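You operate a simulated robot arm through the tools that you are given. There is no shell and no other tool. Be economical: measure what you need, move in short steps, check, and stop when the job is done.

Carry out the task below with a simulated two-armed robot. There is one attempt and no reset: what you move stays moved.

JOB
Put the small carton marked "tape" from the top of the cream table on the grey table and the small carton that says "gauze" on the sink top. Take the cap off the milk bottle on the top of the cream table and lay it down there. Fetch the blue roll and stand it on the sink top. Take the toast card and put it on the grey tile. Turn the green dial to 0. Shut the right green door. Fetch the brass weight and set it on the black pad. Open the top drawer, fetch the white block and set it in the inside of the top drawer, then shut the drawer. The order is free. Set down upright: small carton, blue roll, white block.

It is judged by the outcome, as a careful person would: the job done as asked, and still so three seconds after it is handed in. It fails if anything else is knocked over, pushed out of place, dropped, spilled or broken. A push-on lid holds only when it is set on centred and level and pressed home; a screw cap is set on level and turned clockwise until tight.

ROBOT AND FRAMES
Two 7-joint arms with two-finger parallel grippers on one trunk, on a base that drives. Base frame: it is fixed to the floor where the robot stands at the start and does not move with it; the origin is under the middle of the robot, x ahead of it, y to its left, z up; the surface under the hand at the start is at about z = 0.74. Readings come in m, rad, newtons and seconds.
The left shoulder is at the start at [0.05, 0.161, 1.098], the right one opposite. With the tool pointing down near the work surface each hand reaches from about 0.1 to 0.68 m from the robot's upright axis, wherever it stands, measured 20 degrees to its own side. Places, roughly: black pad (8x8x3 cm) [0.4, 2.8, 0.9]; blue roll (6x6x11 cm) [0.6, -1.1, 0.8]; brass weight (6x5x5 cm) [0.2, 2.8, 0.9]; green dial [1.1, 2.7, 1.2]; grey table [0.7, -0.9, 0.7]; grey tile [-0.75, 1.25, 0.75]; inside of the top drawer [-0.9, 1.3, 0.6]; milk bottle [0.5, -0.25, 0.75]; right green door [0.5, 2.5, 0.4]; sink top [-0.3, 2.8, 0.9]; small carton [0.5, 0, 0.75]; toast card [1.5, 2.75, 0.5]; top drawer [-0.9, 1.3, 0.6]; white block [-1, 2.75, 1]. Payload 3.43 kg a hand.
The tool frame of a hand sits at the grasp point between the pads (the TCP): z along the fingers, y along the line on which they close. The tips reach 0.03 m beyond it. The gripper opens to 0.094 m. The fingers are 0.028 m wide and 0.01 m thick; the gripper's body (0.05 by 0.096 m) begins 0.055 m behind the TCP.
Orientation is told as [roll, pitch, yaw] about the base's x, y, z axes, in that order, counted from this pose: with the fingers straight down and closing along the base's y, the tool's x points along the base's -x, its y along +y and its z along -z.

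CONTROLS
- The arms move only by the tool step_arm. It takes "left_steps", "right_steps" or both (then of equal length, played together; a hand with none holds still); each is a list of rows, each a list of 7 numbers: the shift along the tool's x, y, z in units of 300 mm (1.0 is 300 mm), then the turn, a rotation vector about the tool's x, y, z in units of 45 degrees (1.0 is 45 degrees), then the gripper command, from -1 (shut) to 1 (fully open), values between in proportion. In form: [[dx, dy, dz, ax, ay, az, fingers], ...]. A call has 1 to 12 rows; each row is the pose to reach, as a shift and turn from the pose commanded when the call began, along the tool's axes at that moment. A call with a number of a shift or a turn outside -1 to 1 is refused whole. A row lasts 0.2 s, in which the tool goes at most 0.05 m and 0.15 rad; a call with a longer step from one row to the next is refused whole, and so is a gripper value outside its range. Where a pose cannot be reached the arm comes as near as it can. A force on the tool above 40 N (or 10 N above the force at the start of the call, whichever is more), or a blocked arm, ends the call early, and 0.2 s more pass. Each finger travels about 0.045 m/s and halts on what it meets, pressing with about 42 N; the grip force reading is that of the motor and also rises with nothing between the fingers. The clock runs only during rows and for 0.2 s after the last one: add rows that repeat a pose to give the fingers time. It gives the time, the measured TCP pose, the force on the tool (base axes), the opening and the grip force at its end, in the units of the frame above (readings bear some noise), with the torque about the TCP (base axes, N m) and any sound that the robot's microphone picked up.
- Cameras (640 x 400 px; columns grow to the right, rows downward): "scene" is now at [0.127, -0.0311, 1.2293]; the picture's right is [-0.36, -0.93, 0.00], its down [-0.46, 0.17, -0.87] and it looks along [0.82, -0.31, -0.49] (base axes); focal length 270 px, centre (320, 200). "left" rides on the left gripper at [0.076, -0.014, -0.102] in its tool frame; the picture's right is [0.18, 0.98, 0.00], its down [-0.75, 0.14, -0.64] and it looks along [-0.63, 0.12, 0.77] (tool axes); focal length 243 px, centre (320, 200). "right" rides on the right gripper at [0.076, 0.014, -0.103] in its tool frame; the picture's right is [-0.18, 0.98, 0.00], its down [-0.75, -0.14, -0.64] and it looks along [-0.63, -0.12, 0.77] (tool axes); focal length 243 px, centre (320, 200). There is no depth. A picture from a camera that has moved, and an enlarged one, comes with that camera's place and axes in the base frame and with its lens.
- grab_frame(camera): a new picture of that camera. It takes no simulated time.
- slide_trunk(by): slides the trunk up (or, below 0, down) by that many m; the arms and the scene camera ride with it, the base frame stays. It gives what a move gives, with no picture.
- steer(legs): drives the robot by 1 to 6 legs, each [ahead, left, turn to the left] in m, m and rad, along the robot's own axes; the way and the turn of a leg run together, so that a leg with both is an arc; at most 1.5 m and 3.142 rad a leg. The arms and the cameras ride along, it lands a little off, and it stops where it bumps. It gives what a move gives.
- turn_head(pan, tilt): turns the head with the scene camera to pan (to the left, within 1.396 rad either way) and tilt (down, from -0.506 to 1.204), counted from straight ahead of the robot. It gives what a move gives.
- zoom(camera, box): a new picture of the part [left, top, right, bottom] of that camera's present view, enlarged. It takes no simulated time.
- close_job(): hands the job in; it is judged then, once.

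Go step by step. Nothing tells you exact positions but the pictures and the camera data: compare them with the known pose of the tool, close in by small moves and look again before you grip or let go. The budget is 493 turns and 248 pictures, counting those below and the enlarged ones. Unless the task says otherwise, let go and move clear before handing in.

The tools are called after ">>>" as a command line: name --argument value ..., lists and objects as JSON in quotes. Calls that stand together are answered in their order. step_arm: Moves the arms, as the interface text tells. Its arguments: {"type":"object","properties":{"left_steps":{"type":"array","items":{"type":"array","items":{"type":"number"}}},"right_steps":{"type":"array","items":{"type":"array","items":{"type":"number"}}}},"required":[]} The other tools are called the same way: slide_trunk (by) slides the trunk up or down; steer (legs) drives the base; turn_head (pan, tilt) turns the head that bears the scene camera; grab_frame (camera) takes a picture; zoom (camera, box) takes an enlarged picture of a part of a camera's view; close_job () hands the job in.

At the start:

```text
time: 0.0
left_tcp_pos: [0.4101, -0.0176, 1.1212]
left_ee_rot: [0.0, 0.0, 0.002]
left_ft_force: [-0.6, 1.7, 0.2]
left_wrist_torque: [-0.02, -0.02, -0.02]
left_width: 0.0941
left_finger_force: 0.0
right_tcp_pos: [0.4108, -0.3905, 1.0404]
right_ee_rot: [-0.001, -0.001, 0.002]
right_ft_force: [0.0, -0.8, 0.0]
right_wrist_torque: [-0.01, -0.02, 0.01]
right_width: 0.094
right_finger_force: 0.1
trunk travel left (down, up): [-0.125, 0.142]
robot x, y, heading: [-0.0013, -0.005, -0.001]
head pan, tilt: [-0.365, 0.51]
```

scene: 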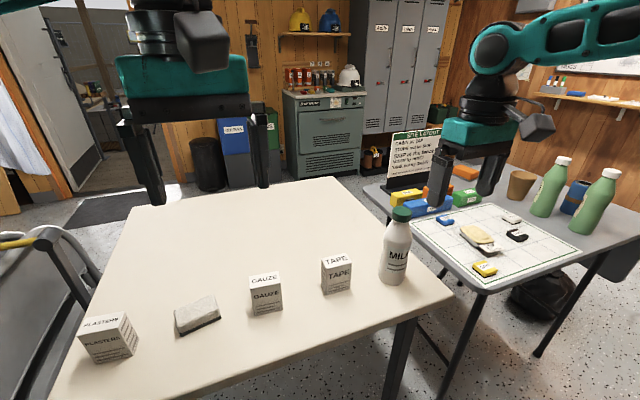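
right: 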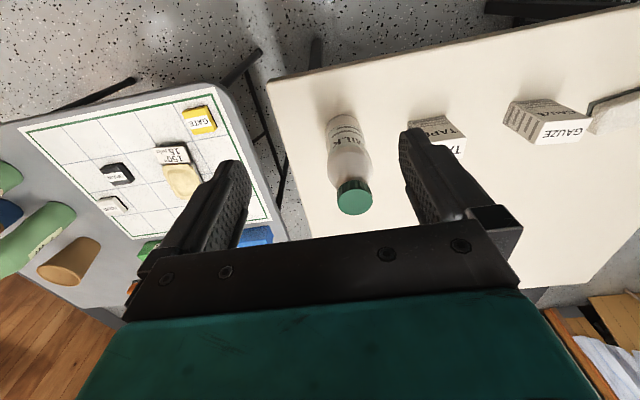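
left: 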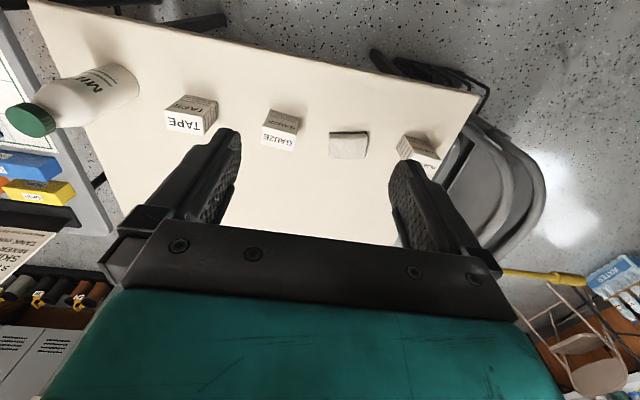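

I see the cream table (x 0.41–1.1, y −0.45–0.30) with the gauze carton at about (0.53,−0.06), the tape carton at about (0.53,−0.23) and the milk bottle at about (0.51,−0.37). I'll shift the base right so that the bottle is in front, then look.

>>> steer --legs '[[0, -0.3, 0]]'

>>> turn_head --pan 0.0 --tilt 0.7

>>> grab_frame --camera "scene"

```text
time: 3.2
left_tcp_pos: [0.4094, -0.3176, 1.1212]
left_ee_rot: [0.001, 0.001, 0.002]
left_ft_force: [0.8, 0.6, -0.6]
left_wrist_torque: [-0.02, 0.01, 0.01]
left_width: 0.0939
left_finger_force: 0.2
right_tcp_pos: [0.4108, -0.6915, 1.0384]
right_ee_rot: [0.001, 0.0, -0.001]
right_ft_force: [-0.2, -0.6, 0.4]
right_wrist_torque: [0.01, -0.01, -0.01]
right_width: 0.0936
right_finger_force: 0.0
trunk travel left (down, up): [-0.125, 0.142]
robot x, y, heading: [-0.0045, -0.3024, 0.003]
head pan, tilt: [-0.365, 0.51]
```

```text
time: 4.1
left_tcp_pos: [0.4084, -0.3187, 1.1207]
left_ee_rot: [0.0, 0.001, 0.001]
left_ft_force: [-0.1, 0.4, 0.4]
left_wrist_torque: [0.01, -0.01, -0.01]
left_width: 0.0939
left_finger_force: 0.1
right_tcp_pos: [0.411, -0.6912, 1.0382]
right_ee_rot: [0.001, 0.0, 0.0]
right_ft_force: [-0.3, 0.2, 0.2]
right_wrist_torque: [-0.02, -0.03, 0.0]
right_width: 0.0942
right_finger_force: 0.1
trunk travel left (down, up): [-0.125, 0.142]
robot x, y, heading: [-0.0024, -0.3006, 0.001]
head pan, tilt: [0.0, 0.7]
```

```text
244 pictures are left
camera scene: at [0.1272, -0.2995, 1.2125], right [0.0, -1.0, 0.0], down [-0.64, 0.0, -0.77], along [0.77, 0.0, -0.64], focal length 270 px, centre (320, 200)
```

scene: 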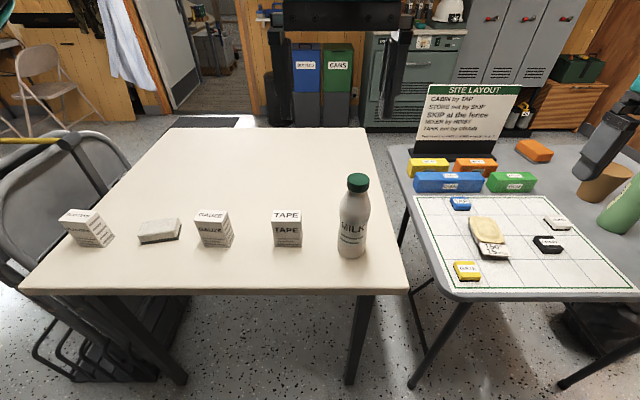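

The bottle stands at about (0.535,−0.368), cap near z≈0.92. I look closely at the cap.

>>> zoom --camera "scene" --box '[310, 160, 400, 270]'

>>> zoom --camera "scene" --box '[400, 100, 640, 300]'

>>> grab_frame --camera "left"

```text
3.64 times, centred on (355, 215) of scene
camera zoom: at [0.1272, -0.2995, 1.2125], right [0.0, -1.0, 0.0], down [-0.64, 0.0, -0.77], along [0.77, 0.0, -0.64], focal length 982 px, centre (193, 146)
```

zoom: 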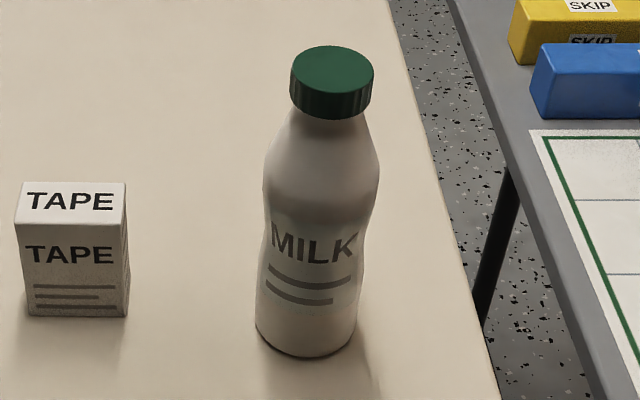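

```text
2.00 times, centred on (520, 200) of scene
camera zoom: at [0.1272, -0.2995, 1.2125], right [0.0, -1.0, 0.0], down [-0.64, 0.0, -0.77], along [0.77, 0.0, -0.64], focal length 540 px, centre (-80, 200)
```

zoom: 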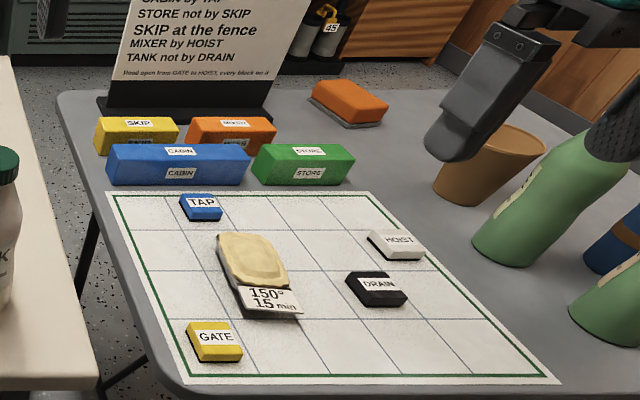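

```text
241 pictures are left
camera left: at [0.3332, -0.333, 1.2238], right [-0.19, 0.98, 0.0], down [0.75, 0.14, 0.64], along [0.63, 0.12, -0.77], focal length 243 px, centre (320, 200)
```

left: 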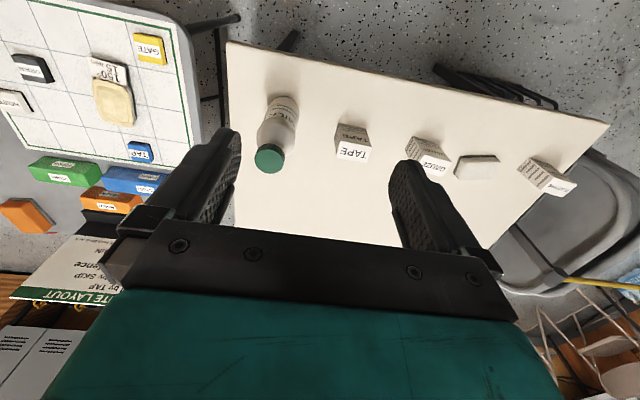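

The cap is ribbed (a screw cap), so I'll hold the bottle with the right hand from a slanted angle and unscrew with the left from above. First I move left away and yaw the right hand.

>>> step_arm --left_steps '[[0, 0.11, 0, 0, 0, 0, 1], [0, 0.22, 0, 0, 0, 0, 1], [0, 0.33, 0, 0, 0, 0, 1], [0, 0.44, 0, 0, 0, 0, 1], [0, 0.55, 0, 0, 0, 0, 1], [0, 0.6, 0, 0, 0, 0, 1]]' --right_steps '[[0, 0.1, 0.02, 0, 0, -0.17, 1], [0, 0.2, 0.04, 0, 0, -0.34, 1], [0, 0.3, 0.06, 0, 0, -0.51, 1], [0, 0.4, 0.08, 0, 0, -0.68, 1], [0, 0.5, 0.1, 0, 0, -0.85, 1], [0, 0.6, 0.12, 0, 0, -1, 1]]'

>>> step_arm --right_steps '[[0, 0, 0.02, 0, -0.17, 0, 1], [0, 0, 0.04, 0, -0.34, 0, 1], [0, 0, 0.06, 0, -0.51, 0, 1], [0, 0, 0.08, 0, -0.68, 0, 1], [0, 0, 0.1, 0, -0.78, 0, 1]]'

>>> step_arm --right_steps '[[0, 0, 0, 0, -0.17, 0, 1], [0, 0, 0, 0, -0.34, 0, 1], [0, 0, 0, 0, -0.51, 0, 1], [0, 0, 0, 0, -0.68, 0, 1], [0, 0, 0, 0, -0.78, 0, 1]]'

```text
time: 5.5
left_tcp_pos: [0.41, -0.1374, 1.1197]
left_ee_rot: [0.001, 0.0, 0.002]
left_ft_force: [1.2, 0.2, 0.5]
left_wrist_torque: [0.0, 0.02, 0.02]
left_width: 0.0939
left_finger_force: 0.0
right_tcp_pos: [0.4103, -0.5093, 1.0045]
right_ee_rot: [0.001, -0.001, 0.787]
right_ft_force: [-0.5, -0.8, 0.1]
right_wrist_torque: [-0.03, 0.0, -0.01]
right_width: 0.094
right_finger_force: 0.0
trunk travel left (down, up): [-0.125, 0.142]
robot x, y, heading: [-0.0004, -0.299, -0.0]
head pan, tilt: [0.0, 0.7]
```

```text
time: 6.7
left_tcp_pos: [0.4093, -0.1383, 1.1213]
left_ee_rot: [0.002, -0.001, 0.001]
left_ft_force: [0.7, 0.0, 0.0]
left_wrist_torque: [0.01, 0.01, 0.02]
left_width: 0.0939
left_finger_force: 0.0
right_tcp_pos: [0.4112, -0.5121, 0.9735]
right_ee_rot: [0.001, -0.615, 0.788]
right_ft_force: [0.4, 0.3, 0.0]
right_wrist_torque: [-0.03, 0.0, 0.0]
right_width: 0.094
right_finger_force: 0.1
trunk travel left (down, up): [-0.125, 0.142]
robot x, y, heading: [-0.0003, -0.3002, -0.001]
head pan, tilt: [0.0, 0.7]
```

```text
time: 7.9
left_tcp_pos: [0.4091, -0.1379, 1.1213]
left_ee_rot: [0.0, 0.0, 0.002]
left_ft_force: [-0.1, 0.1, -0.3]
left_wrist_torque: [0.04, -0.02, 0.03]
left_width: 0.0943
left_finger_force: 0.2
right_tcp_pos: [0.4104, -0.5106, 0.9727]
right_ee_rot: [0.001, -1.229, 0.786]
right_ft_force: [0.8, -0.1, -0.4]
right_wrist_torque: [-0.01, 0.0, 0.04]
right_width: 0.0939
right_finger_force: 0.0
trunk travel left (down, up): [-0.125, 0.142]
robot x, y, heading: [-0.0035, -0.2974, 0.004]
head pan, tilt: [0.0, 0.7]
```

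The right hand took the tilt. Now it goes down level with the bottle's waist, outside the table corner.

>>> step_arm --right_steps '[[0.105, 0.015, 0.038, 0, 0, 0, 1], [0.21, 0.03, 0.075, 0, 0, 0, 1], [0.316, 0.044, 0.113, 0, 0, 0, 1], [0.42, 0.058, 0.15, 0, 0, 0, 1], [0.527, 0.073, 0.188, 0, 0, 0, 1]]'

>>> grab_frame --camera "right"

>>> grab_frame --camera "scene"

```text
time: 9.1
left_tcp_pos: [0.4085, -0.1386, 1.1224]
left_ee_rot: [0.001, 0.0, 0.002]
left_ft_force: [0.4, 0.0, -0.5]
left_wrist_torque: [0.02, -0.01, 0.02]
left_width: 0.0938
left_finger_force: 0.2
right_tcp_pos: [0.3983, -0.5032, 0.8322]
right_ee_rot: [0.002, -1.228, 0.784]
right_ft_force: [-0.3, -0.9, 0.0]
right_wrist_torque: [-0.03, -0.02, -0.02]
right_width: 0.0938
right_finger_force: 0.0
right hand out of reach, approached as far as the arm can: row 2, 5
trunk travel left (down, up): [-0.125, 0.142]
robot x, y, heading: [0.0014, -0.2969, -0.001]
head pan, tilt: [0.0, 0.7]
```

```text
240 pictures are left
camera right: at [0.3009, -0.5788, 0.7946], right [-0.65, 0.74, 0.17], down [-0.15, -0.35, 0.93], along [0.74, 0.58, 0.34], focal length 243 px, centre (320, 200)
```

right: 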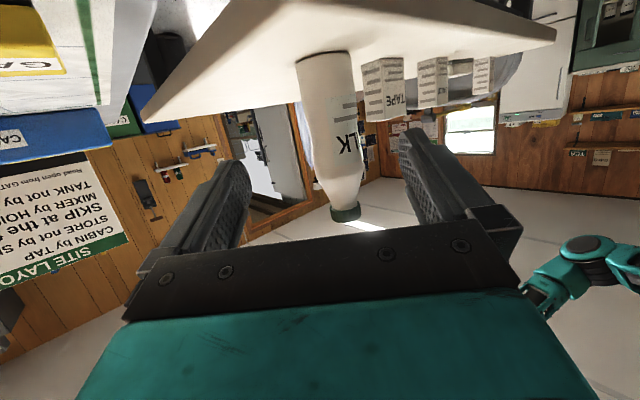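

```text
239 pictures are left
camera scene: at [0.1266, -0.3001, 1.2126], right [0.0, -1.0, 0.0], down [-0.64, 0.0, -0.77], along [0.77, 0.0, -0.64], focal length 270 px, centre (320, 200)
```

scene: 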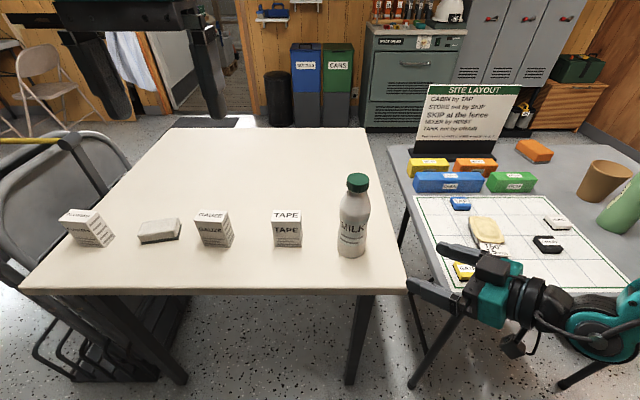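

The estimate agrees with the wrist view. I lower the trunk a little and advance most of the way.

>>> slide_trunk --by -0.03

>>> step_arm --right_steps '[[-0.04, 0.009, 0.11, 0, 0, 0, 1], [-0.08, 0.018, 0.22, 0, 0, 0, 1], [-0.12, 0.027, 0.33, 0, 0, 0, 1], [-0.14, 0.027, 0.39, 0, 0, 0, 1]]'

>>> grab_frame --camera "right"

>>> grab_frame --camera "scene"

```text
time: 9.8
left_tcp_pos: [0.4088, -0.1381, 1.0909]
left_ee_rot: [0.0, -0.001, 0.002]
left_ft_force: [-0.3, -0.5, -0.4]
left_wrist_torque: [0.02, 0.04, 0.04]
left_width: 0.0938
left_finger_force: 0.1
right_tcp_pos: [0.3986, -0.502, 0.8013]
right_ee_rot: [-0.002, -1.227, 0.787]
right_ft_force: [0.3, 0.6, 0.6]
right_wrist_torque: [0.01, -0.01, 0.0]
right_width: 0.094
right_finger_force: 0.1
trunk travel left (down, up): [-0.095, 0.172]
robot x, y, heading: [0.0022, -0.3014, -0.002]
head pan, tilt: [0.0, 0.7]
```

```text
time: 10.8
left_tcp_pos: [0.4103, -0.1381, 1.0909]
left_ee_rot: [0.001, 0.001, 0.0]
left_ft_force: [0.4, -0.2, 0.1]
left_wrist_torque: [0.01, -0.01, 0.01]
left_width: 0.094
left_finger_force: 0.0
right_tcp_pos: [0.471, -0.4271, 0.8299]
right_ee_rot: [0.004, -1.222, 0.785]
right_ft_force: [0.6, -0.5, -0.3]
right_wrist_torque: [0.03, 0.05, 0.0]
right_width: 0.0939
right_finger_force: 0.0
right hand out of reach, approached as far as the arm can: row 1, 2, 3, 4
trunk travel left (down, up): [-0.095, 0.172]
robot x, y, heading: [0.0003, -0.2994, -0.001]
head pan, tilt: [0.0, 0.7]
```

```text
238 pictures are left
camera right: at [0.3743, -0.5031, 0.795], right [-0.65, 0.74, 0.17], down [-0.15, -0.35, 0.93], along [0.74, 0.58, 0.33], focal length 243 px, centre (320, 200)
```

right: 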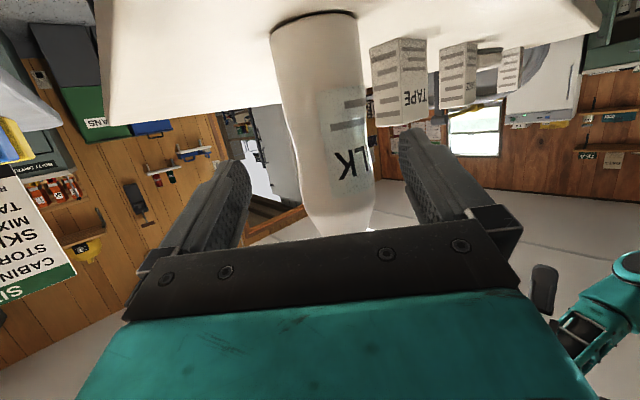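

```text
237 pictures are left
camera scene: at [0.1272, -0.2993, 1.1825], right [0.0, -1.0, 0.0], down [-0.64, 0.0, -0.76], along [0.76, 0.0, -0.64], focal length 270 px, centre (320, 200)
```

scene: 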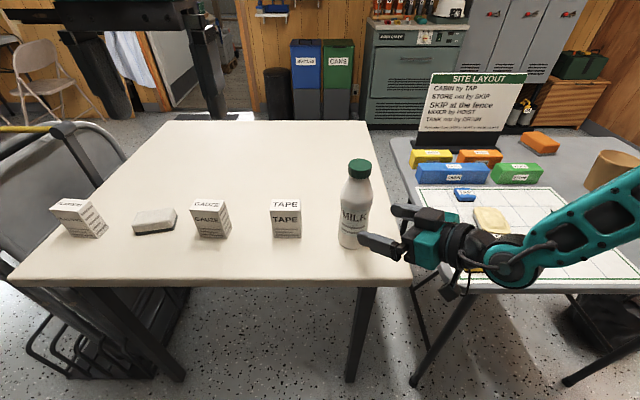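

It's well lined up but drifted up to z=0.83. I lower the trunk a bit more and finish the approach.

>>> slide_trunk --by -0.03

>>> step_arm --right_steps '[[-0.03, 0.0, 0.1, 0, 0, 0, 1], [-0.068, 0.0, 0.21, 0, 0, 0, 1], [-0.068, 0.0, 0.21, 0, 0, 0, 1]]'

>>> grab_frame --camera "right"

>>> grab_frame --camera "scene"

```text
time: 11.6
left_tcp_pos: [0.4083, -0.1384, 1.0608]
left_ee_rot: [0.0, 0.0, 0.001]
left_ft_force: [0.0, -0.4, -0.3]
left_wrist_torque: [0.05, 0.0, 0.0]
left_width: 0.094
left_finger_force: 0.0
right_tcp_pos: [0.4702, -0.4272, 0.8006]
right_ee_rot: [-0.003, -1.225, 0.787]
right_ft_force: [0.2, 0.3, -0.8]
right_wrist_torque: [-0.03, -0.01, -0.01]
right_width: 0.0938
right_finger_force: 0.2
trunk travel left (down, up): [-0.065, 0.202]
robot x, y, heading: [0.0012, -0.2978, 0.004]
head pan, tilt: [0.0, 0.7]
```

```text
time: 12.4
left_tcp_pos: [0.409, -0.1374, 1.0606]
left_ee_rot: [-0.001, -0.001, 0.003]
left_ft_force: [0.1, 0.0, 0.4]
left_wrist_torque: [0.01, 0.04, 0.01]
left_width: 0.0941
left_finger_force: 0.1
right_tcp_pos: [0.5061, -0.3994, 0.828]
right_ee_rot: [-0.001, -1.223, 0.786]
right_ft_force: [-0.5, -0.4, 0.6]
right_wrist_torque: [0.01, -0.01, 0.0]
right_width: 0.0942
right_finger_force: 0.0
right hand out of reach, approached as far as the arm can: row 1, 2, 3
trunk travel left (down, up): [-0.065, 0.202]
robot x, y, heading: [0.0005, -0.3, 0.001]
head pan, tilt: [0.0, 0.7]
```

```text
236 pictures are left
camera right: at [0.41, -0.4764, 0.7911], right [-0.65, 0.74, 0.17], down [-0.15, -0.35, 0.93], along [0.74, 0.58, 0.33], focal length 243 px, centre (320, 200)
```

right: 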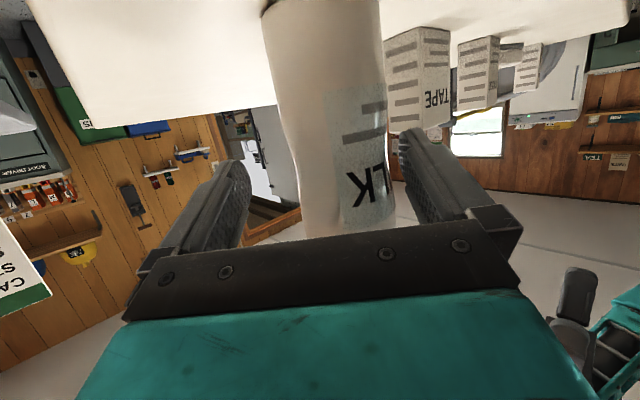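

```text
235 pictures are left
camera scene: at [0.1272, -0.2994, 1.1525], right [0.0, -1.0, 0.0], down [-0.64, 0.0, -0.76], along [0.76, 0.0, -0.64], focal length 270 px, centre (320, 200)
```

scene: 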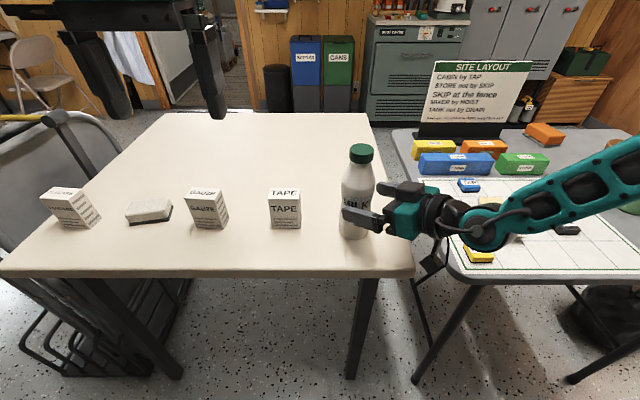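

About 3 cm short still; one more lowering and advance.

>>> slide_trunk --by -0.025

>>> step_arm --right_steps '[[-0.02, 0.02, 0.05, 0, 0, 0, 1], [-0.035, 0.03, 0.1, 0, 0, 0, 1], [-0.035, 0.03, 0.1, 0, 0, 0, 1]]'

>>> grab_frame --camera "right"

```text
time: 13.1
left_tcp_pos: [0.4094, -0.1384, 1.0363]
left_ee_rot: [0.001, 0.002, 0.002]
left_ft_force: [0.8, -1.0, 0.1]
left_wrist_torque: [0.0, -0.01, 0.04]
left_width: 0.0945
left_finger_force: 0.1
right_tcp_pos: [0.5061, -0.4014, 0.8025]
right_ee_rot: [-0.002, -1.225, 0.787]
right_ft_force: [-0.3, -0.9, 0.0]
right_wrist_torque: [0.03, 0.02, 0.02]
right_width: 0.094
right_finger_force: 0.0
trunk travel left (down, up): [-0.04, 0.227]
robot x, y, heading: [-0.0003, -0.3041, -0.001]
head pan, tilt: [0.0, 0.7]
```

```text
time: 13.9
left_tcp_pos: [0.4093, -0.1381, 1.0365]
left_ee_rot: [0.0, 0.0, 0.0]
left_ft_force: [1.2, 0.7, 0.2]
left_wrist_torque: [-0.01, -0.01, 0.0]
left_width: 0.0939
left_finger_force: 0.1
right_tcp_pos: [0.5162, -0.3845, 0.8161]
right_ee_rot: [0.0, -1.223, 0.786]
right_ft_force: [0.5, 0.0, 0.3]
right_wrist_torque: [0.0, -0.01, 0.04]
right_width: 0.094
right_finger_force: 0.0
right hand out of reach, approached as far as the arm can: row 1, 2, 3
trunk travel left (down, up): [-0.04, 0.227]
robot x, y, heading: [-0.001, -0.299, 0.003]
head pan, tilt: [0.0, 0.7]
```

```text
234 pictures are left
camera right: at [0.4188, -0.4607, 0.7811], right [-0.65, 0.74, 0.17], down [-0.15, -0.35, 0.93], along [0.74, 0.58, 0.33], focal length 243 px, centre (320, 200)
```

right: 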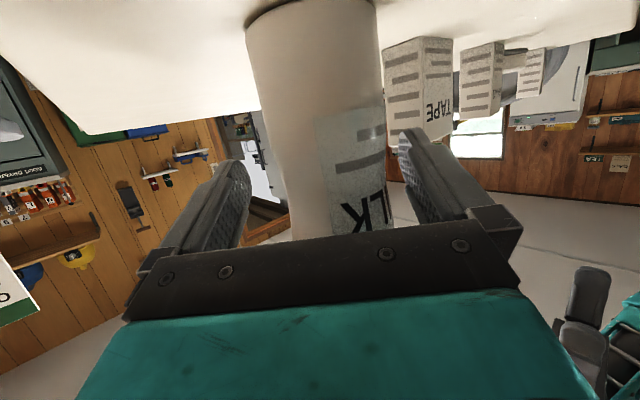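

The bottle is between the pads, 1 cm past the TCP. Close the right hand.

>>> step_arm --right_steps '[[0, 0, 0, 0, 0, 0, 0.3], [0, 0, 0, 0, 0, 0, 0.0], [0, 0, 0, 0, 0, 0, 0.0], [0, 0, 0, 0, 0, 0, 0.0]]'

>>> grab_frame --camera "scene"

>>> grab_frame --camera "right"

```text
time: 14.9
left_tcp_pos: [0.4087, -0.1381, 1.0357]
left_ee_rot: [-0.001, 0.0, 0.0]
left_ft_force: [0.6, -0.2, 0.4]
left_wrist_torque: [-0.02, 0.03, 0.01]
left_width: 0.0942
left_finger_force: 0.1
right_tcp_pos: [0.5149, -0.3842, 0.8175]
right_ee_rot: [-0.001, -1.224, 0.789]
right_ft_force: [-1.0, 1.2, 1.1]
right_wrist_torque: [0.02, -0.01, 0.01]
right_width: 0.0611
right_finger_force: 42.1
trunk travel left (down, up): [-0.04, 0.227]
robot x, y, heading: [-0.0005, -0.3012, -0.0]
head pan, tilt: [0.0, 0.7]
```

```text
233 pictures are left
camera scene: at [0.1272, -0.2993, 1.1275], right [0.0, -1.0, 0.0], down [-0.64, 0.0, -0.76], along [0.76, 0.0, -0.64], focal length 270 px, centre (320, 200)
```

scene: 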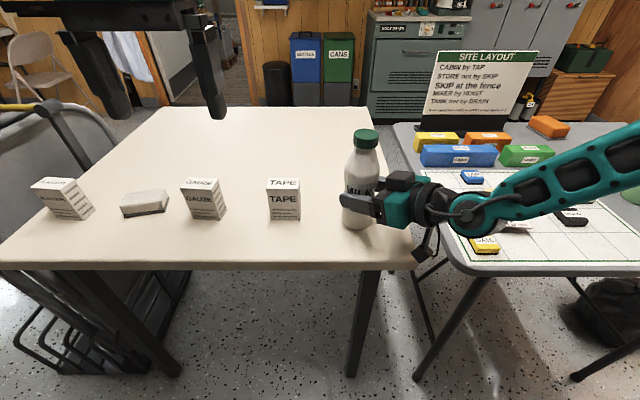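

```text
232 pictures are left
camera right: at [0.4188, -0.4606, 0.7812], right [-0.65, 0.74, 0.17], down [-0.15, -0.35, 0.93], along [0.74, 0.58, 0.33], focal length 243 px, centre (320, 200)
```

right: 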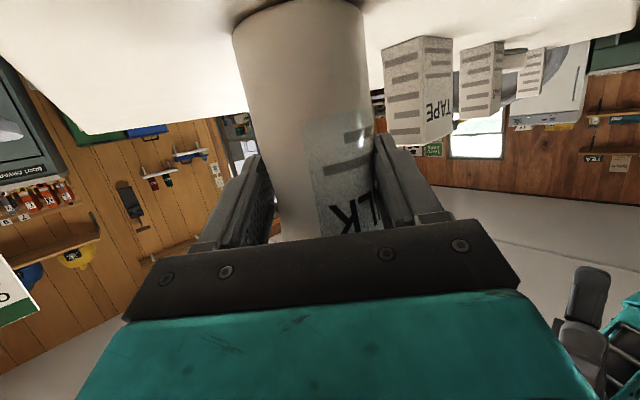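

Gripped (0.061 wide) without disturbing the bottle. Cap centre is at about (0.526,−0.373,0.93). I bring the left hand above it, pre-turned clockwise.

>>> step_arm --left_steps '[[-0.065, -0.13, 0, 0, 0, 0.17, 1], [-0.13, -0.26, 0, 0, 0, 0.34, 1], [-0.195, -0.39, 0, 0, 0, 0.5, 1], [-0.26, -0.52, 0, 0, 0, 0.67, 1], [-0.325, -0.65, 0, 0, 0, 0.84, 1], [-0.39, -0.783, 0, 0, 0, 1, 1]]'

>>> grab_frame --camera "left"

>>> grab_frame --camera "scene"

```text
time: 16.3
left_tcp_pos: [0.5257, -0.3648, 1.0347]
left_ee_rot: [0.0, 0.0, -0.786]
left_ft_force: [0.3, -0.2, 0.3]
left_wrist_torque: [-0.01, 0.04, -0.02]
left_width: 0.0939
left_finger_force: 0.1
left hand out of reach, approached as far as the arm can: row 6
right_tcp_pos: [0.5149, -0.3844, 0.8173]
right_ee_rot: [-0.002, -1.222, 0.789]
right_ft_force: [0.3, 0.7, 0.0]
right_wrist_torque: [-0.11, 0.1, 0.02]
right_width: 0.0613
right_finger_force: 41.7
trunk travel left (down, up): [-0.04, 0.227]
robot x, y, heading: [-0.0012, -0.2988, -0.003]
head pan, tilt: [0.0, 0.7]
```

```text
231 pictures are left
camera left: at [0.4611, -0.3215, 1.1371], right [0.56, 0.83, 0.0], down [0.63, -0.43, 0.64], along [0.53, -0.36, -0.77], focal length 243 px, centre (320, 200)
```

left: 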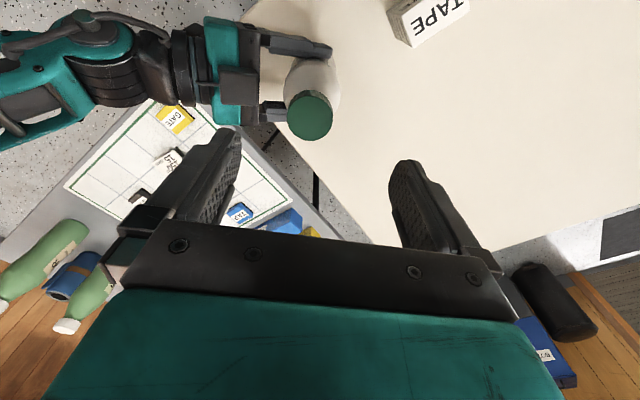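

```text
230 pictures are left
camera scene: at [0.1272, -0.299, 1.1274], right [0.0, -1.0, 0.0], down [-0.64, 0.0, -0.76], along [0.76, 0.0, -0.64], focal length 270 px, centre (320, 200)
```

scene: 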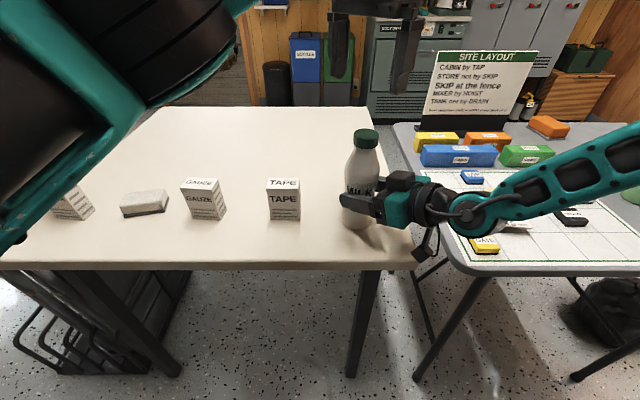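

The left is centred within a centimetre. I lower it around the cap and check the position.

>>> step_arm --left_steps '[[-0.012, -0.031, 0.1, 0, 0, 0, 1], [-0.012, -0.031, 0.2, 0, 0, 0, 1]]'

>>> grab_frame --camera "left"

```text
time: 16.9
left_tcp_pos: [0.5225, -0.3727, 0.9742]
left_ee_rot: [0.001, -0.003, -0.784]
left_ft_force: [-0.2, -0.3, -0.1]
left_wrist_torque: [0.0, 0.0, -0.01]
left_width: 0.0939
left_finger_force: 0.0
right_tcp_pos: [0.5164, -0.3843, 0.8169]
right_ee_rot: [0.0, -1.223, 0.784]
right_ft_force: [-0.1, 1.8, -0.9]
right_wrist_torque: [0.02, -0.1, 0.06]
right_width: 0.0609
right_finger_force: 42.2
trunk travel left (down, up): [-0.04, 0.227]
robot x, y, heading: [-0.001, -0.301, 0.001]
head pan, tilt: [0.0, 0.7]
```

```text
229 pictures are left
camera left: at [0.4568, -0.3303, 1.0766], right [0.56, 0.83, 0.0], down [0.63, -0.43, 0.64], along [0.53, -0.36, -0.77], focal length 243 px, centre (320, 200)
```

left: 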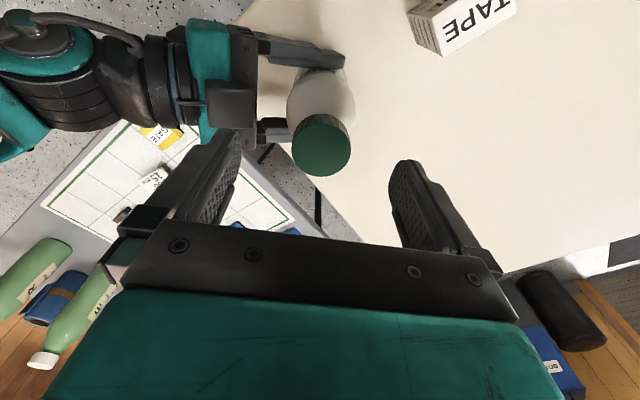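

Centred over the cap. Lower to z≈0.928 and close on the cap.

>>> step_arm --left_steps '[[0, 0, 0.08, 0, 0, 0, 1], [0, 0, 0.153, 0, 0, 0, 1], [0, 0, 0.153, 0, 0, 0, 0.3], [0, 0, 0.153, 0, 0, 0, -0.2], [0, 0, 0.153, 0, 0, 0, -0.4], [0, 0, 0.153, 0, 0, 0, -0.4]]'

>>> grab_frame --camera "left"

>>> zoom --camera "scene" --box '[290, 60, 450, 260]'

```text
time: 18.3
left_tcp_pos: [0.5229, -0.3729, 0.9284]
left_ee_rot: [0.002, -0.001, -0.778]
left_ft_force: [5.9, 4.4, 0.5]
left_wrist_torque: [0.03, -0.05, -0.01]
left_width: 0.0394
left_finger_force: 29.4
right_tcp_pos: [0.516, -0.3857, 0.8174]
right_ee_rot: [-0.002, -1.226, 0.787]
right_ft_force: [-5.9, -3.8, 1.8]
right_wrist_torque: [0.46, -0.68, 0.06]
right_width: 0.0611
right_finger_force: 41.8
trunk travel left (down, up): [-0.04, 0.227]
robot x, y, heading: [0.0005, -0.3001, -0.002]
head pan, tilt: [0.0, 0.7]
```

```text
228 pictures are left
camera left: at [0.4572, -0.3296, 1.0311], right [0.56, 0.83, 0.0], down [0.63, -0.43, 0.64], along [0.53, -0.36, -0.77], focal length 243 px, centre (320, 200)
```

left: 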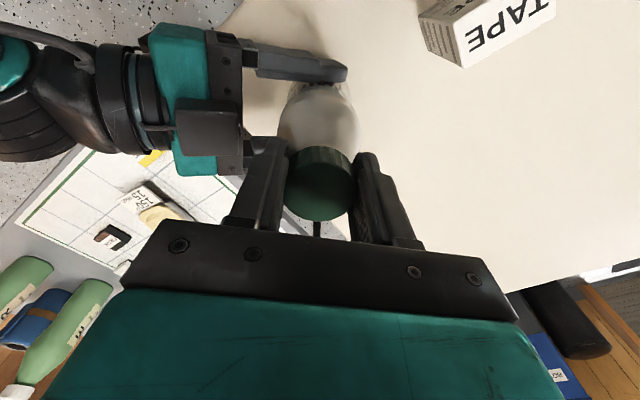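

```text
2.00 times, centred on (370, 160) of scene
camera zoom: at [0.1272, -0.2993, 1.1275], right [0.0, -1.0, 0.0], down [-0.64, 0.0, -0.77], along [0.77, 0.0, -0.64], focal length 540 px, centre (220, 280)
```

zoom: 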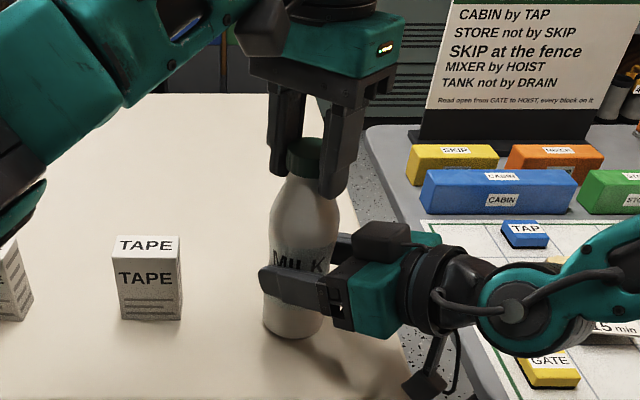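

The cap is gripped at 0.039. Turn it counter-clockwise.

>>> step_arm --left_steps '[[0, 0, 0, 0, 0, -0.18, -0.6], [0, 0, 0, 0, 0, -0.36, -0.6], [0, 0, 0, 0, 0, -0.54, -0.6], [0, 0, 0, 0, 0, -0.72, -0.6], [0, 0, 0, 0, 0, -0.9, -0.6], [0, 0, 0, 0, 0, -1, -0.6]]'

>>> step_arm --left_steps '[[0, 0, 0, 0, 0, -0.18, -0.6], [0, 0, 0, 0, 0, -0.36, -0.6], [0, 0, 0, 0, 0, -0.54, -0.6], [0, 0, 0, 0, 0, -0.72, -0.6], [0, 0, 0, 0, 0, -0.9, -0.6], [0, 0, 0, 0, 0, -1, -0.6]]'

>>> grab_frame --camera "left"

```text
time: 19.7
left_tcp_pos: [0.5203, -0.3741, 0.9302]
left_ee_rot: [-0.002, -0.003, 0.007]
left_ft_force: [14.7, 4.6, 6.6]
left_wrist_torque: [0.2, -0.35, -0.02]
left_width: 0.0389
left_finger_force: 42.1
right_tcp_pos: [0.515, -0.3837, 0.8179]
right_ee_rot: [-0.003, -1.225, 0.791]
right_ft_force: [-16.9, -4.7, 2.2]
right_wrist_torque: [0.19, -0.86, 0.15]
right_width: 0.06
right_finger_force: 42.3
trunk travel left (down, up): [-0.04, 0.227]
robot x, y, heading: [0.0006, -0.2985, -0.001]
head pan, tilt: [0.0, 0.7]
```

```text
time: 21.1
left_tcp_pos: [0.5209, -0.3743, 0.93]
left_ee_rot: [-0.005, 0.0, 0.788]
left_ft_force: [16.9, -6.4, 11.4]
left_wrist_torque: [-0.71, -0.47, -0.12]
left_width: 0.0389
left_finger_force: 42.2
right_tcp_pos: [0.5141, -0.3833, 0.8174]
right_ee_rot: [0.0, -1.224, 0.789]
right_ft_force: [-19.2, 4.7, 0.9]
right_wrist_torque: [-0.13, -1.12, 0.35]
right_width: 0.0598
right_finger_force: 42.0
trunk travel left (down, up): [-0.04, 0.227]
robot x, y, heading: [0.0011, -0.2971, -0.002]
head pan, tilt: [0.0, 0.7]
```

```text
226 pictures are left
camera left: at [0.4761, -0.4393, 1.0324], right [-0.83, 0.56, -0.01], down [0.43, 0.64, 0.64], along [0.36, 0.53, -0.77], focal length 243 px, centre (320, 200)
```

left: 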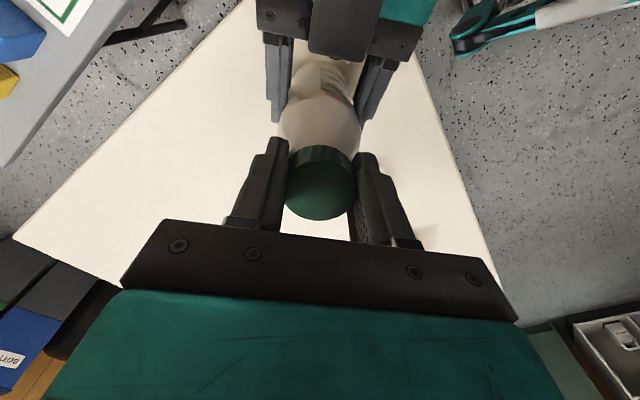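

The cap follows and is pushing up, so it is unscrewing. Another 45° with a slight rise.

>>> step_arm --left_steps '[[0, 0, -0.004, 0, 0, -0.18, -0.6], [0, 0, -0.006, 0, 0, -0.36, -0.6], [0, 0, -0.008, 0, 0, -0.54, -0.6], [0, 0, -0.01, 0, 0, -0.72, -0.6], [0, 0, -0.01, 0, 0, -0.9, -0.6], [0, 0, -0.01, 0, 0, -1, -0.6]]'

>>> step_arm --left_steps '[[0, 0, -0.004, 0, 0, -0.18, -0.6], [0, 0, -0.006, 0, 0, -0.36, -0.6], [0, 0, -0.008, 0, 0, -0.54, -0.6], [0, 0, -0.01, 0, 0, -0.72, -0.6], [0, 0, -0.01, 0, 0, -0.9, -0.6], [0, 0, -0.01, 0, 0, -1, -0.6]]'

>>> zoom --camera "scene" --box '[290, 60, 450, 260]'

```text
time: 22.5
left_tcp_pos: [0.5216, -0.3751, 0.9317]
left_ee_rot: [-0.002, 0.006, 1.575]
left_ft_force: [20.7, -8.4, 0.8]
left_wrist_torque: [-0.83, -0.72, -0.11]
left_width: 0.0387
left_finger_force: 42.2
right_tcp_pos: [0.5145, -0.3825, 0.8179]
right_ee_rot: [0.003, -1.222, 0.789]
right_ft_force: [-19.6, 10.3, 0.9]
right_wrist_torque: [-0.17, -1.52, 0.36]
right_width: 0.0601
right_finger_force: 42.0
trunk travel left (down, up): [-0.04, 0.227]
robot x, y, heading: [0.0043, -0.2978, 0.004]
head pan, tilt: [0.0, 0.7]
```

```text
time: 23.9
left_tcp_pos: [0.5445, -0.3658, 0.9347]
left_ee_rot: [0.011, -0.002, 2.345]
left_ft_force: [-30.8, -2.1, 15.7]
left_wrist_torque: [-0.56, 2.05, -0.23]
left_width: 0.0388
left_finger_force: 41.7
left hand out of reach, approached as far as the arm can: row 5, 6
right_tcp_pos: [0.5177, -0.3866, 0.8176]
right_ee_rot: [0.002, -1.227, 0.77]
right_ft_force: [33.6, 5.8, -5.2]
right_wrist_torque: [0.54, 1.37, -0.34]
right_width: 0.0561
right_finger_force: 41.8
trunk travel left (down, up): [-0.04, 0.227]
robot x, y, heading: [-0.0005, -0.2989, -0.001]
head pan, tilt: [0.0, 0.7]
```

```text
2.00 times, centred on (370, 160) of scene
camera zoom: at [0.1266, -0.2993, 1.1279], right [0.0, -1.0, 0.0], down [-0.64, 0.0, -0.77], along [0.77, 0.0, -0.64], focal length 540 px, centre (220, 280)
```

zoom: 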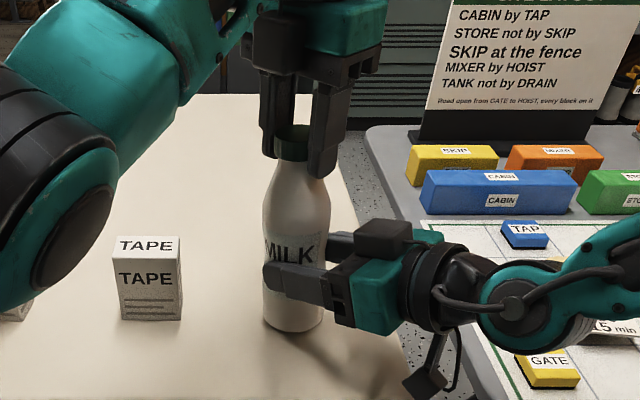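

The last bit ran out of reach and pushed the bottle about 2 cm. I ease the hand back to relieve this before letting go.

>>> step_arm --left_steps '[[-0.014, 0.028, 0, 0, 0, 0.15, -0.6], [-0.028, 0.057, 0, 0, 0, 0.3, -0.6], [-0.028, 0.057, 0, 0, 0, 0.3, -0.6]]'

>>> grab_frame --camera "right"

```text
time: 24.7
left_tcp_pos: [0.5319, -0.3693, 0.9338]
left_ee_rot: [-0.005, 0.002, 2.124]
left_ft_force: [11.7, 6.2, 11.6]
left_wrist_torque: [-0.33, -0.64, -0.02]
left_width: 0.0387
left_finger_force: 41.6
right_tcp_pos: [0.5119, -0.3832, 0.8163]
right_ee_rot: [-0.002, -1.22, 0.793]
right_ft_force: [-15.6, -10.2, 3.1]
right_wrist_torque: [0.99, -0.71, 0.03]
right_width: 0.0563
right_finger_force: 41.9
trunk travel left (down, up): [-0.04, 0.227]
robot x, y, heading: [-0.0013, -0.3016, -0.001]
head pan, tilt: [0.0, 0.7]
```

```text
224 pictures are left
camera right: at [0.4159, -0.4608, 0.7809], right [-0.66, 0.74, 0.17], down [-0.14, -0.34, 0.93], along [0.74, 0.58, 0.33], focal length 243 px, centre (320, 200)
```

right: 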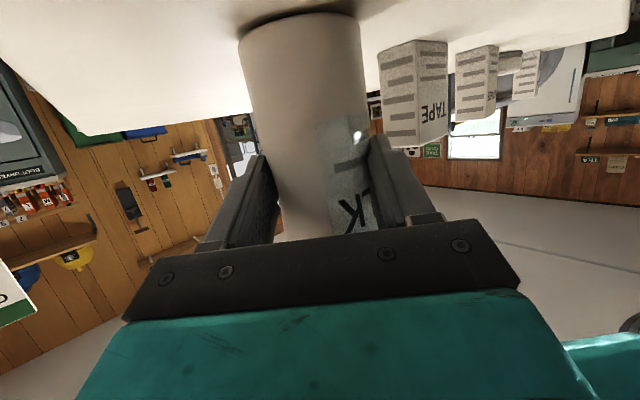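

The bottle is still held upright and hasn't turned in the grip, so the cap did. I test with a tiny lift.

>>> step_arm --left_steps '[[0, 0, -0.01, 0, 0, 0, -0.6], [0, 0, -0.02, 0, 0, 0, -0.6]]'

```text
time: 25.3
left_tcp_pos: [0.5318, -0.3695, 0.9371]
left_ee_rot: [0.0, -0.001, 2.123]
left_ft_force: [15.4, 3.2, -8.1]
left_wrist_torque: [-0.17, -0.71, -0.02]
left_width: 0.0384
left_finger_force: 41.7
right_tcp_pos: [0.5155, -0.3833, 0.8174]
right_ee_rot: [-0.004, -1.227, 0.793]
right_ft_force: [-15.8, -2.9, 4.6]
right_wrist_torque: [0.69, -1.13, 0.19]
right_width: 0.0562
right_finger_force: 41.9
trunk travel left (down, up): [-0.04, 0.227]
robot x, y, heading: [-0.0032, -0.3021, 0.007]
head pan, tilt: [0.0, 0.7]
```

Still threaded; I let go of the cap, rise clear, and turn back for another bite.

>>> step_arm --left_steps '[[0, 0, 0.012, 0, 0, 0, -0.6], [0, 0, 0.012, 0, 0, 0, 0.2], [0, 0, 0.012, 0, 0, 0, 0.8], [0, 0, 0.012, 0, 0, 0, 0.8], [0, 0, -0.1, 0, 0, 0, 0.8], [0, 0, -0.2, 0, 0, 0.1, 0.8]]'

>>> step_arm --left_steps '[[0, 0, 0, 0, 0, 0.18, 0.8], [0, 0, 0, 0, 0, 0.36, 0.8], [0, 0, 0, 0, 0, 0.54, 0.8], [0, 0, 0, 0, 0, 0.72, 0.8], [0, 0, 0, 0, 0, 0.9, 0.8], [0, 0, 0, 0, 0, 1, 0.8]]'

>>> step_arm --left_steps '[[0, 0, 0, 0, 0, 0.18, 0.8], [0, 0, 0, 0, 0, 0.36, 0.8], [0, 0, 0, 0, 0, 0.54, 0.8], [0, 0, 0, 0, 0, 0.72, 0.8], [0, 0, 0, 0, 0, 0.9, 0.8], [0, 0, 0, 0, 0, 1, 0.8]]'

>>> step_arm --left_steps '[[0, 0, 0, 0, 0, 0.18, 0.8], [0, 0, 0, 0, 0, 0.36, 0.8], [0, 0, 0, 0, 0, 0.54, 0.8], [0, 0, 0, 0, 0, 0.72, 0.8], [0, 0, 0, 0, 0, 0.9, 0.8], [0, 0, 0, 0, 0, 1, 0.8]]'

>>> step_arm --left_steps '[[0, 0, 0, 0, 0, 0.18, 0.8], [0, 0, 0, 0, 0, 0.36, 0.8], [0, 0, 0, 0, 0, 0.54, 0.8], [0, 0, 0, 0, 0, 0.72, 0.8], [0, 0, 0, 0, 0, 0.9, 0.8], [0, 0, 0, 0, 0, 1, 0.8]]'

>>> grab_frame --camera "left"

>>> grab_frame --camera "scene"

```text
time: 26.7
left_tcp_pos: [0.5319, -0.369, 0.9984]
left_ee_rot: [0.001, -0.001, 2.043]
left_ft_force: [-0.1, 0.2, 0.9]
left_wrist_torque: [-0.02, 0.0, -0.01]
left_width: 0.0844
left_finger_force: 0.1
right_tcp_pos: [0.5154, -0.3848, 0.8157]
right_ee_rot: [0.0, -1.224, 0.784]
right_ft_force: [0.1, -0.8, -3.3]
right_wrist_torque: [-0.03, 0.04, 0.0]
right_width: 0.056
right_finger_force: 42.3
trunk travel left (down, up): [-0.04, 0.227]
robot x, y, heading: [-0.0017, -0.3015, -0.002]
head pan, tilt: [0.0, 0.7]
```

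```text
time: 28.1
left_tcp_pos: [0.5307, -0.3699, 0.9982]
left_ee_rot: [0.0, 0.001, 1.257]
left_ft_force: [-0.5, 0.0, -0.2]
left_wrist_torque: [-0.01, -0.01, 0.01]
left_width: 0.0845
left_finger_force: 0.0
right_tcp_pos: [0.5154, -0.3841, 0.8183]
right_ee_rot: [0.0, -1.224, 0.785]
right_ft_force: [-0.5, -0.9, -2.8]
right_wrist_torque: [-0.04, 0.05, 0.0]
right_width: 0.0562
right_finger_force: 42.0
trunk travel left (down, up): [-0.04, 0.227]
robot x, y, heading: [0.0015, -0.3018, 0.001]
head pan, tilt: [0.0, 0.7]
```

```text
time: 29.5
left_tcp_pos: [0.5306, -0.3696, 0.9979]
left_ee_rot: [0.001, 0.0, 0.472]
left_ft_force: [-0.2, -0.1, -0.3]
left_wrist_torque: [0.01, 0.02, 0.0]
left_width: 0.0847
left_finger_force: 0.0
right_tcp_pos: [0.517, -0.3846, 0.8166]
right_ee_rot: [0.001, -1.222, 0.786]
right_ft_force: [-0.2, 0.3, -3.0]
right_wrist_torque: [-0.1, 0.05, -0.02]
right_width: 0.0561
right_finger_force: 41.9
trunk travel left (down, up): [-0.04, 0.227]
robot x, y, heading: [-0.0018, -0.2969, 0.002]
head pan, tilt: [0.0, 0.7]
```

```text
time: 30.9
left_tcp_pos: [0.53, -0.3694, 0.9986]
left_ee_rot: [0.0, -0.002, -0.314]
left_ft_force: [-0.1, 0.2, 0.0]
left_wrist_torque: [0.03, 0.01, 0.0]
left_width: 0.0849
left_finger_force: 0.1
right_tcp_pos: [0.5141, -0.3847, 0.8171]
right_ee_rot: [0.0, -1.224, 0.787]
right_ft_force: [-0.1, 0.4, -2.9]
right_wrist_torque: [-0.08, 0.04, 0.02]
right_width: 0.0561
right_finger_force: 41.5
trunk travel left (down, up): [-0.04, 0.227]
robot x, y, heading: [0.0019, -0.2995, -0.001]
head pan, tilt: [0.0, 0.7]
```

```text
time: 32.3
left_tcp_pos: [0.5297, -0.3698, 0.9974]
left_ee_rot: [-0.003, 0.0, -1.099]
left_ft_force: [-0.3, 0.0, 0.0]
left_wrist_torque: [-0.01, -0.01, 0.01]
left_width: 0.085
left_finger_force: 0.0
right_tcp_pos: [0.5159, -0.3849, 0.816]
right_ee_rot: [-0.001, -1.224, 0.786]
right_ft_force: [-0.8, -0.2, -3.2]
right_wrist_torque: [-0.06, 0.02, 0.0]
right_width: 0.0565
right_finger_force: 41.8
trunk travel left (down, up): [-0.04, 0.227]
robot x, y, heading: [0.0024, -0.3021, 0.0]
head pan, tilt: [0.0, 0.7]
```

```text
223 pictures are left
camera left: at [0.4826, -0.3085, 1.1003], right [0.79, 0.61, 0.0], down [0.47, -0.61, 0.64], along [0.39, -0.51, -0.77], focal length 243 px, centre (320, 200)
```

left: 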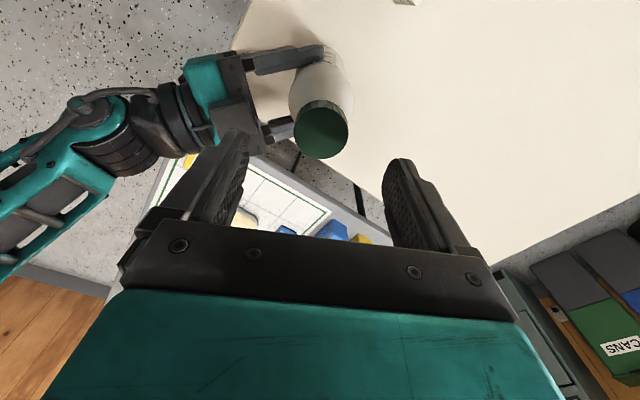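

```text
222 pictures are left
camera scene: at [0.1274, -0.2994, 1.1274], right [0.0, -1.0, 0.0], down [-0.64, 0.0, -0.76], along [0.76, 0.0, -0.64], focal length 270 px, centre (320, 200)
```

scene: 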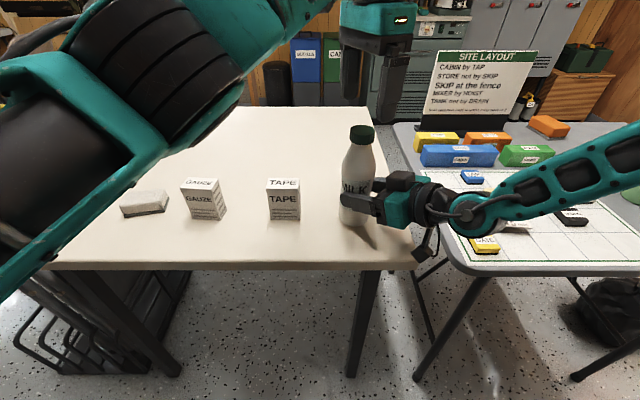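

Re-aligned at yaw −1.1. Lower and grip again.

>>> step_arm --left_steps '[[0.01, 0, 0.1, 0, 0, 0, 0.8], [0.01, 0, 0.213, 0, 0, 0, 0.8], [0.01, 0, 0.213, 0, 0, 0, 0.3], [0.01, 0, 0.213, 0, 0, 0, -0.2], [0.01, 0, 0.213, 0, 0, 0, -0.6], [0.01, 0, 0.213, 0, 0, 0, -0.6]]'

>>> step_arm --left_steps '[[0, 0, -0.004, 0, 0, -0.18, -0.6], [0, 0, -0.006, 0, 0, -0.36, -0.6], [0, 0, -0.008, 0, 0, -0.54, -0.6], [0, 0, -0.01, 0, 0, -0.72, -0.6], [0, 0, -0.01, 0, 0, -0.9, -0.6], [0, 0, -0.01, 0, 0, -1, -0.6]]'

>>> step_arm --left_steps '[[0, 0, -0.004, 0, 0, -0.18, -0.6], [0, 0, -0.006, 0, 0, -0.36, -0.6], [0, 0, -0.008, 0, 0, -0.54, -0.6], [0, 0, -0.01, 0, 0, -0.72, -0.6], [0, 0, -0.01, 0, 0, -0.9, -0.6], [0, 0, -0.01, 0, 0, -1, -0.6]]'

>>> step_arm --left_steps '[[0, 0, -0.004, 0, 0, -0.18, -0.6], [0, 0, -0.006, 0, 0, -0.36, -0.6], [0, 0, -0.008, 0, 0, -0.54, -0.6], [0, 0, -0.01, 0, 0, -0.72, -0.6], [0, 0, -0.01, 0, 0, -0.9, -0.6], [0, 0, -0.01, 0, 0, -1, -0.6]]'

```text
time: 33.7
left_tcp_pos: [0.5299, -0.3666, 0.9338]
left_ee_rot: [0.001, 0.0, -1.097]
left_ft_force: [4.2, 3.6, -0.3]
left_wrist_torque: [0.03, -0.09, 0.01]
left_width: 0.0392
left_finger_force: 36.0
right_tcp_pos: [0.5156, -0.384, 0.8166]
right_ee_rot: [0.0, -1.223, 0.787]
right_ft_force: [-4.2, -1.9, -2.5]
right_wrist_torque: [0.27, -0.41, 0.01]
right_width: 0.056
right_finger_force: 41.8
trunk travel left (down, up): [-0.04, 0.227]
robot x, y, heading: [0.0038, -0.3003, 0.0]
head pan, tilt: [0.0, 0.7]
```

```text
time: 35.1
left_tcp_pos: [0.528, -0.3681, 0.9364]
left_ee_rot: [-0.003, 0.002, -0.311]
left_ft_force: [-1.4, -7.1, -11.9]
left_wrist_torque: [-0.06, -0.26, -0.03]
left_width: 0.0385
left_finger_force: 41.8
right_tcp_pos: [0.5163, -0.3846, 0.8184]
right_ee_rot: [-0.005, -1.226, 0.79]
right_ft_force: [1.3, 6.1, 8.5]
right_wrist_torque: [-0.59, 0.39, 0.07]
right_width: 0.0562
right_finger_force: 42.3
trunk travel left (down, up): [-0.04, 0.227]
robot x, y, heading: [0.0022, -0.3014, 0.002]
head pan, tilt: [0.0, 0.7]
```

```text
time: 36.5
left_tcp_pos: [0.5289, -0.366, 0.9416]
left_ee_rot: [-0.005, -0.003, 0.476]
left_ft_force: [-1.2, -9.1, -6.1]
left_wrist_torque: [-0.03, 0.02, 0.01]
left_width: 0.0384
left_finger_force: 42.1
right_tcp_pos: [0.5146, -0.3845, 0.8149]
right_ee_rot: [0.008, -1.218, 0.78]
right_ft_force: [2.9, 9.6, 7.5]
right_wrist_torque: [-0.79, -0.23, 0.09]
right_width: 0.0562
right_finger_force: 42.2
trunk travel left (down, up): [-0.04, 0.227]
robot x, y, heading: [-0.0002, -0.299, 0.004]
head pan, tilt: [0.0, 0.7]
```

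```text
time: 37.9
left_tcp_pos: [0.5289, -0.3676, 0.9446]
left_ee_rot: [-0.002, 0.002, 1.262]
left_ft_force: [6.5, -10.4, 1.4]
left_wrist_torque: [-0.18, -0.07, -0.04]
left_width: 0.0384
left_finger_force: 42.5
right_tcp_pos: [0.5141, -0.3837, 0.8156]
right_ee_rot: [-0.001, -1.222, 0.789]
right_ft_force: [-6.2, 9.5, -5.8]
right_wrist_torque: [-1.1, -0.6, 0.35]
right_width: 0.0564
right_finger_force: 42.2
trunk travel left (down, up): [-0.04, 0.227]
robot x, y, heading: [-0.0013, -0.3041, -0.001]
head pan, tilt: [0.0, 0.7]
```

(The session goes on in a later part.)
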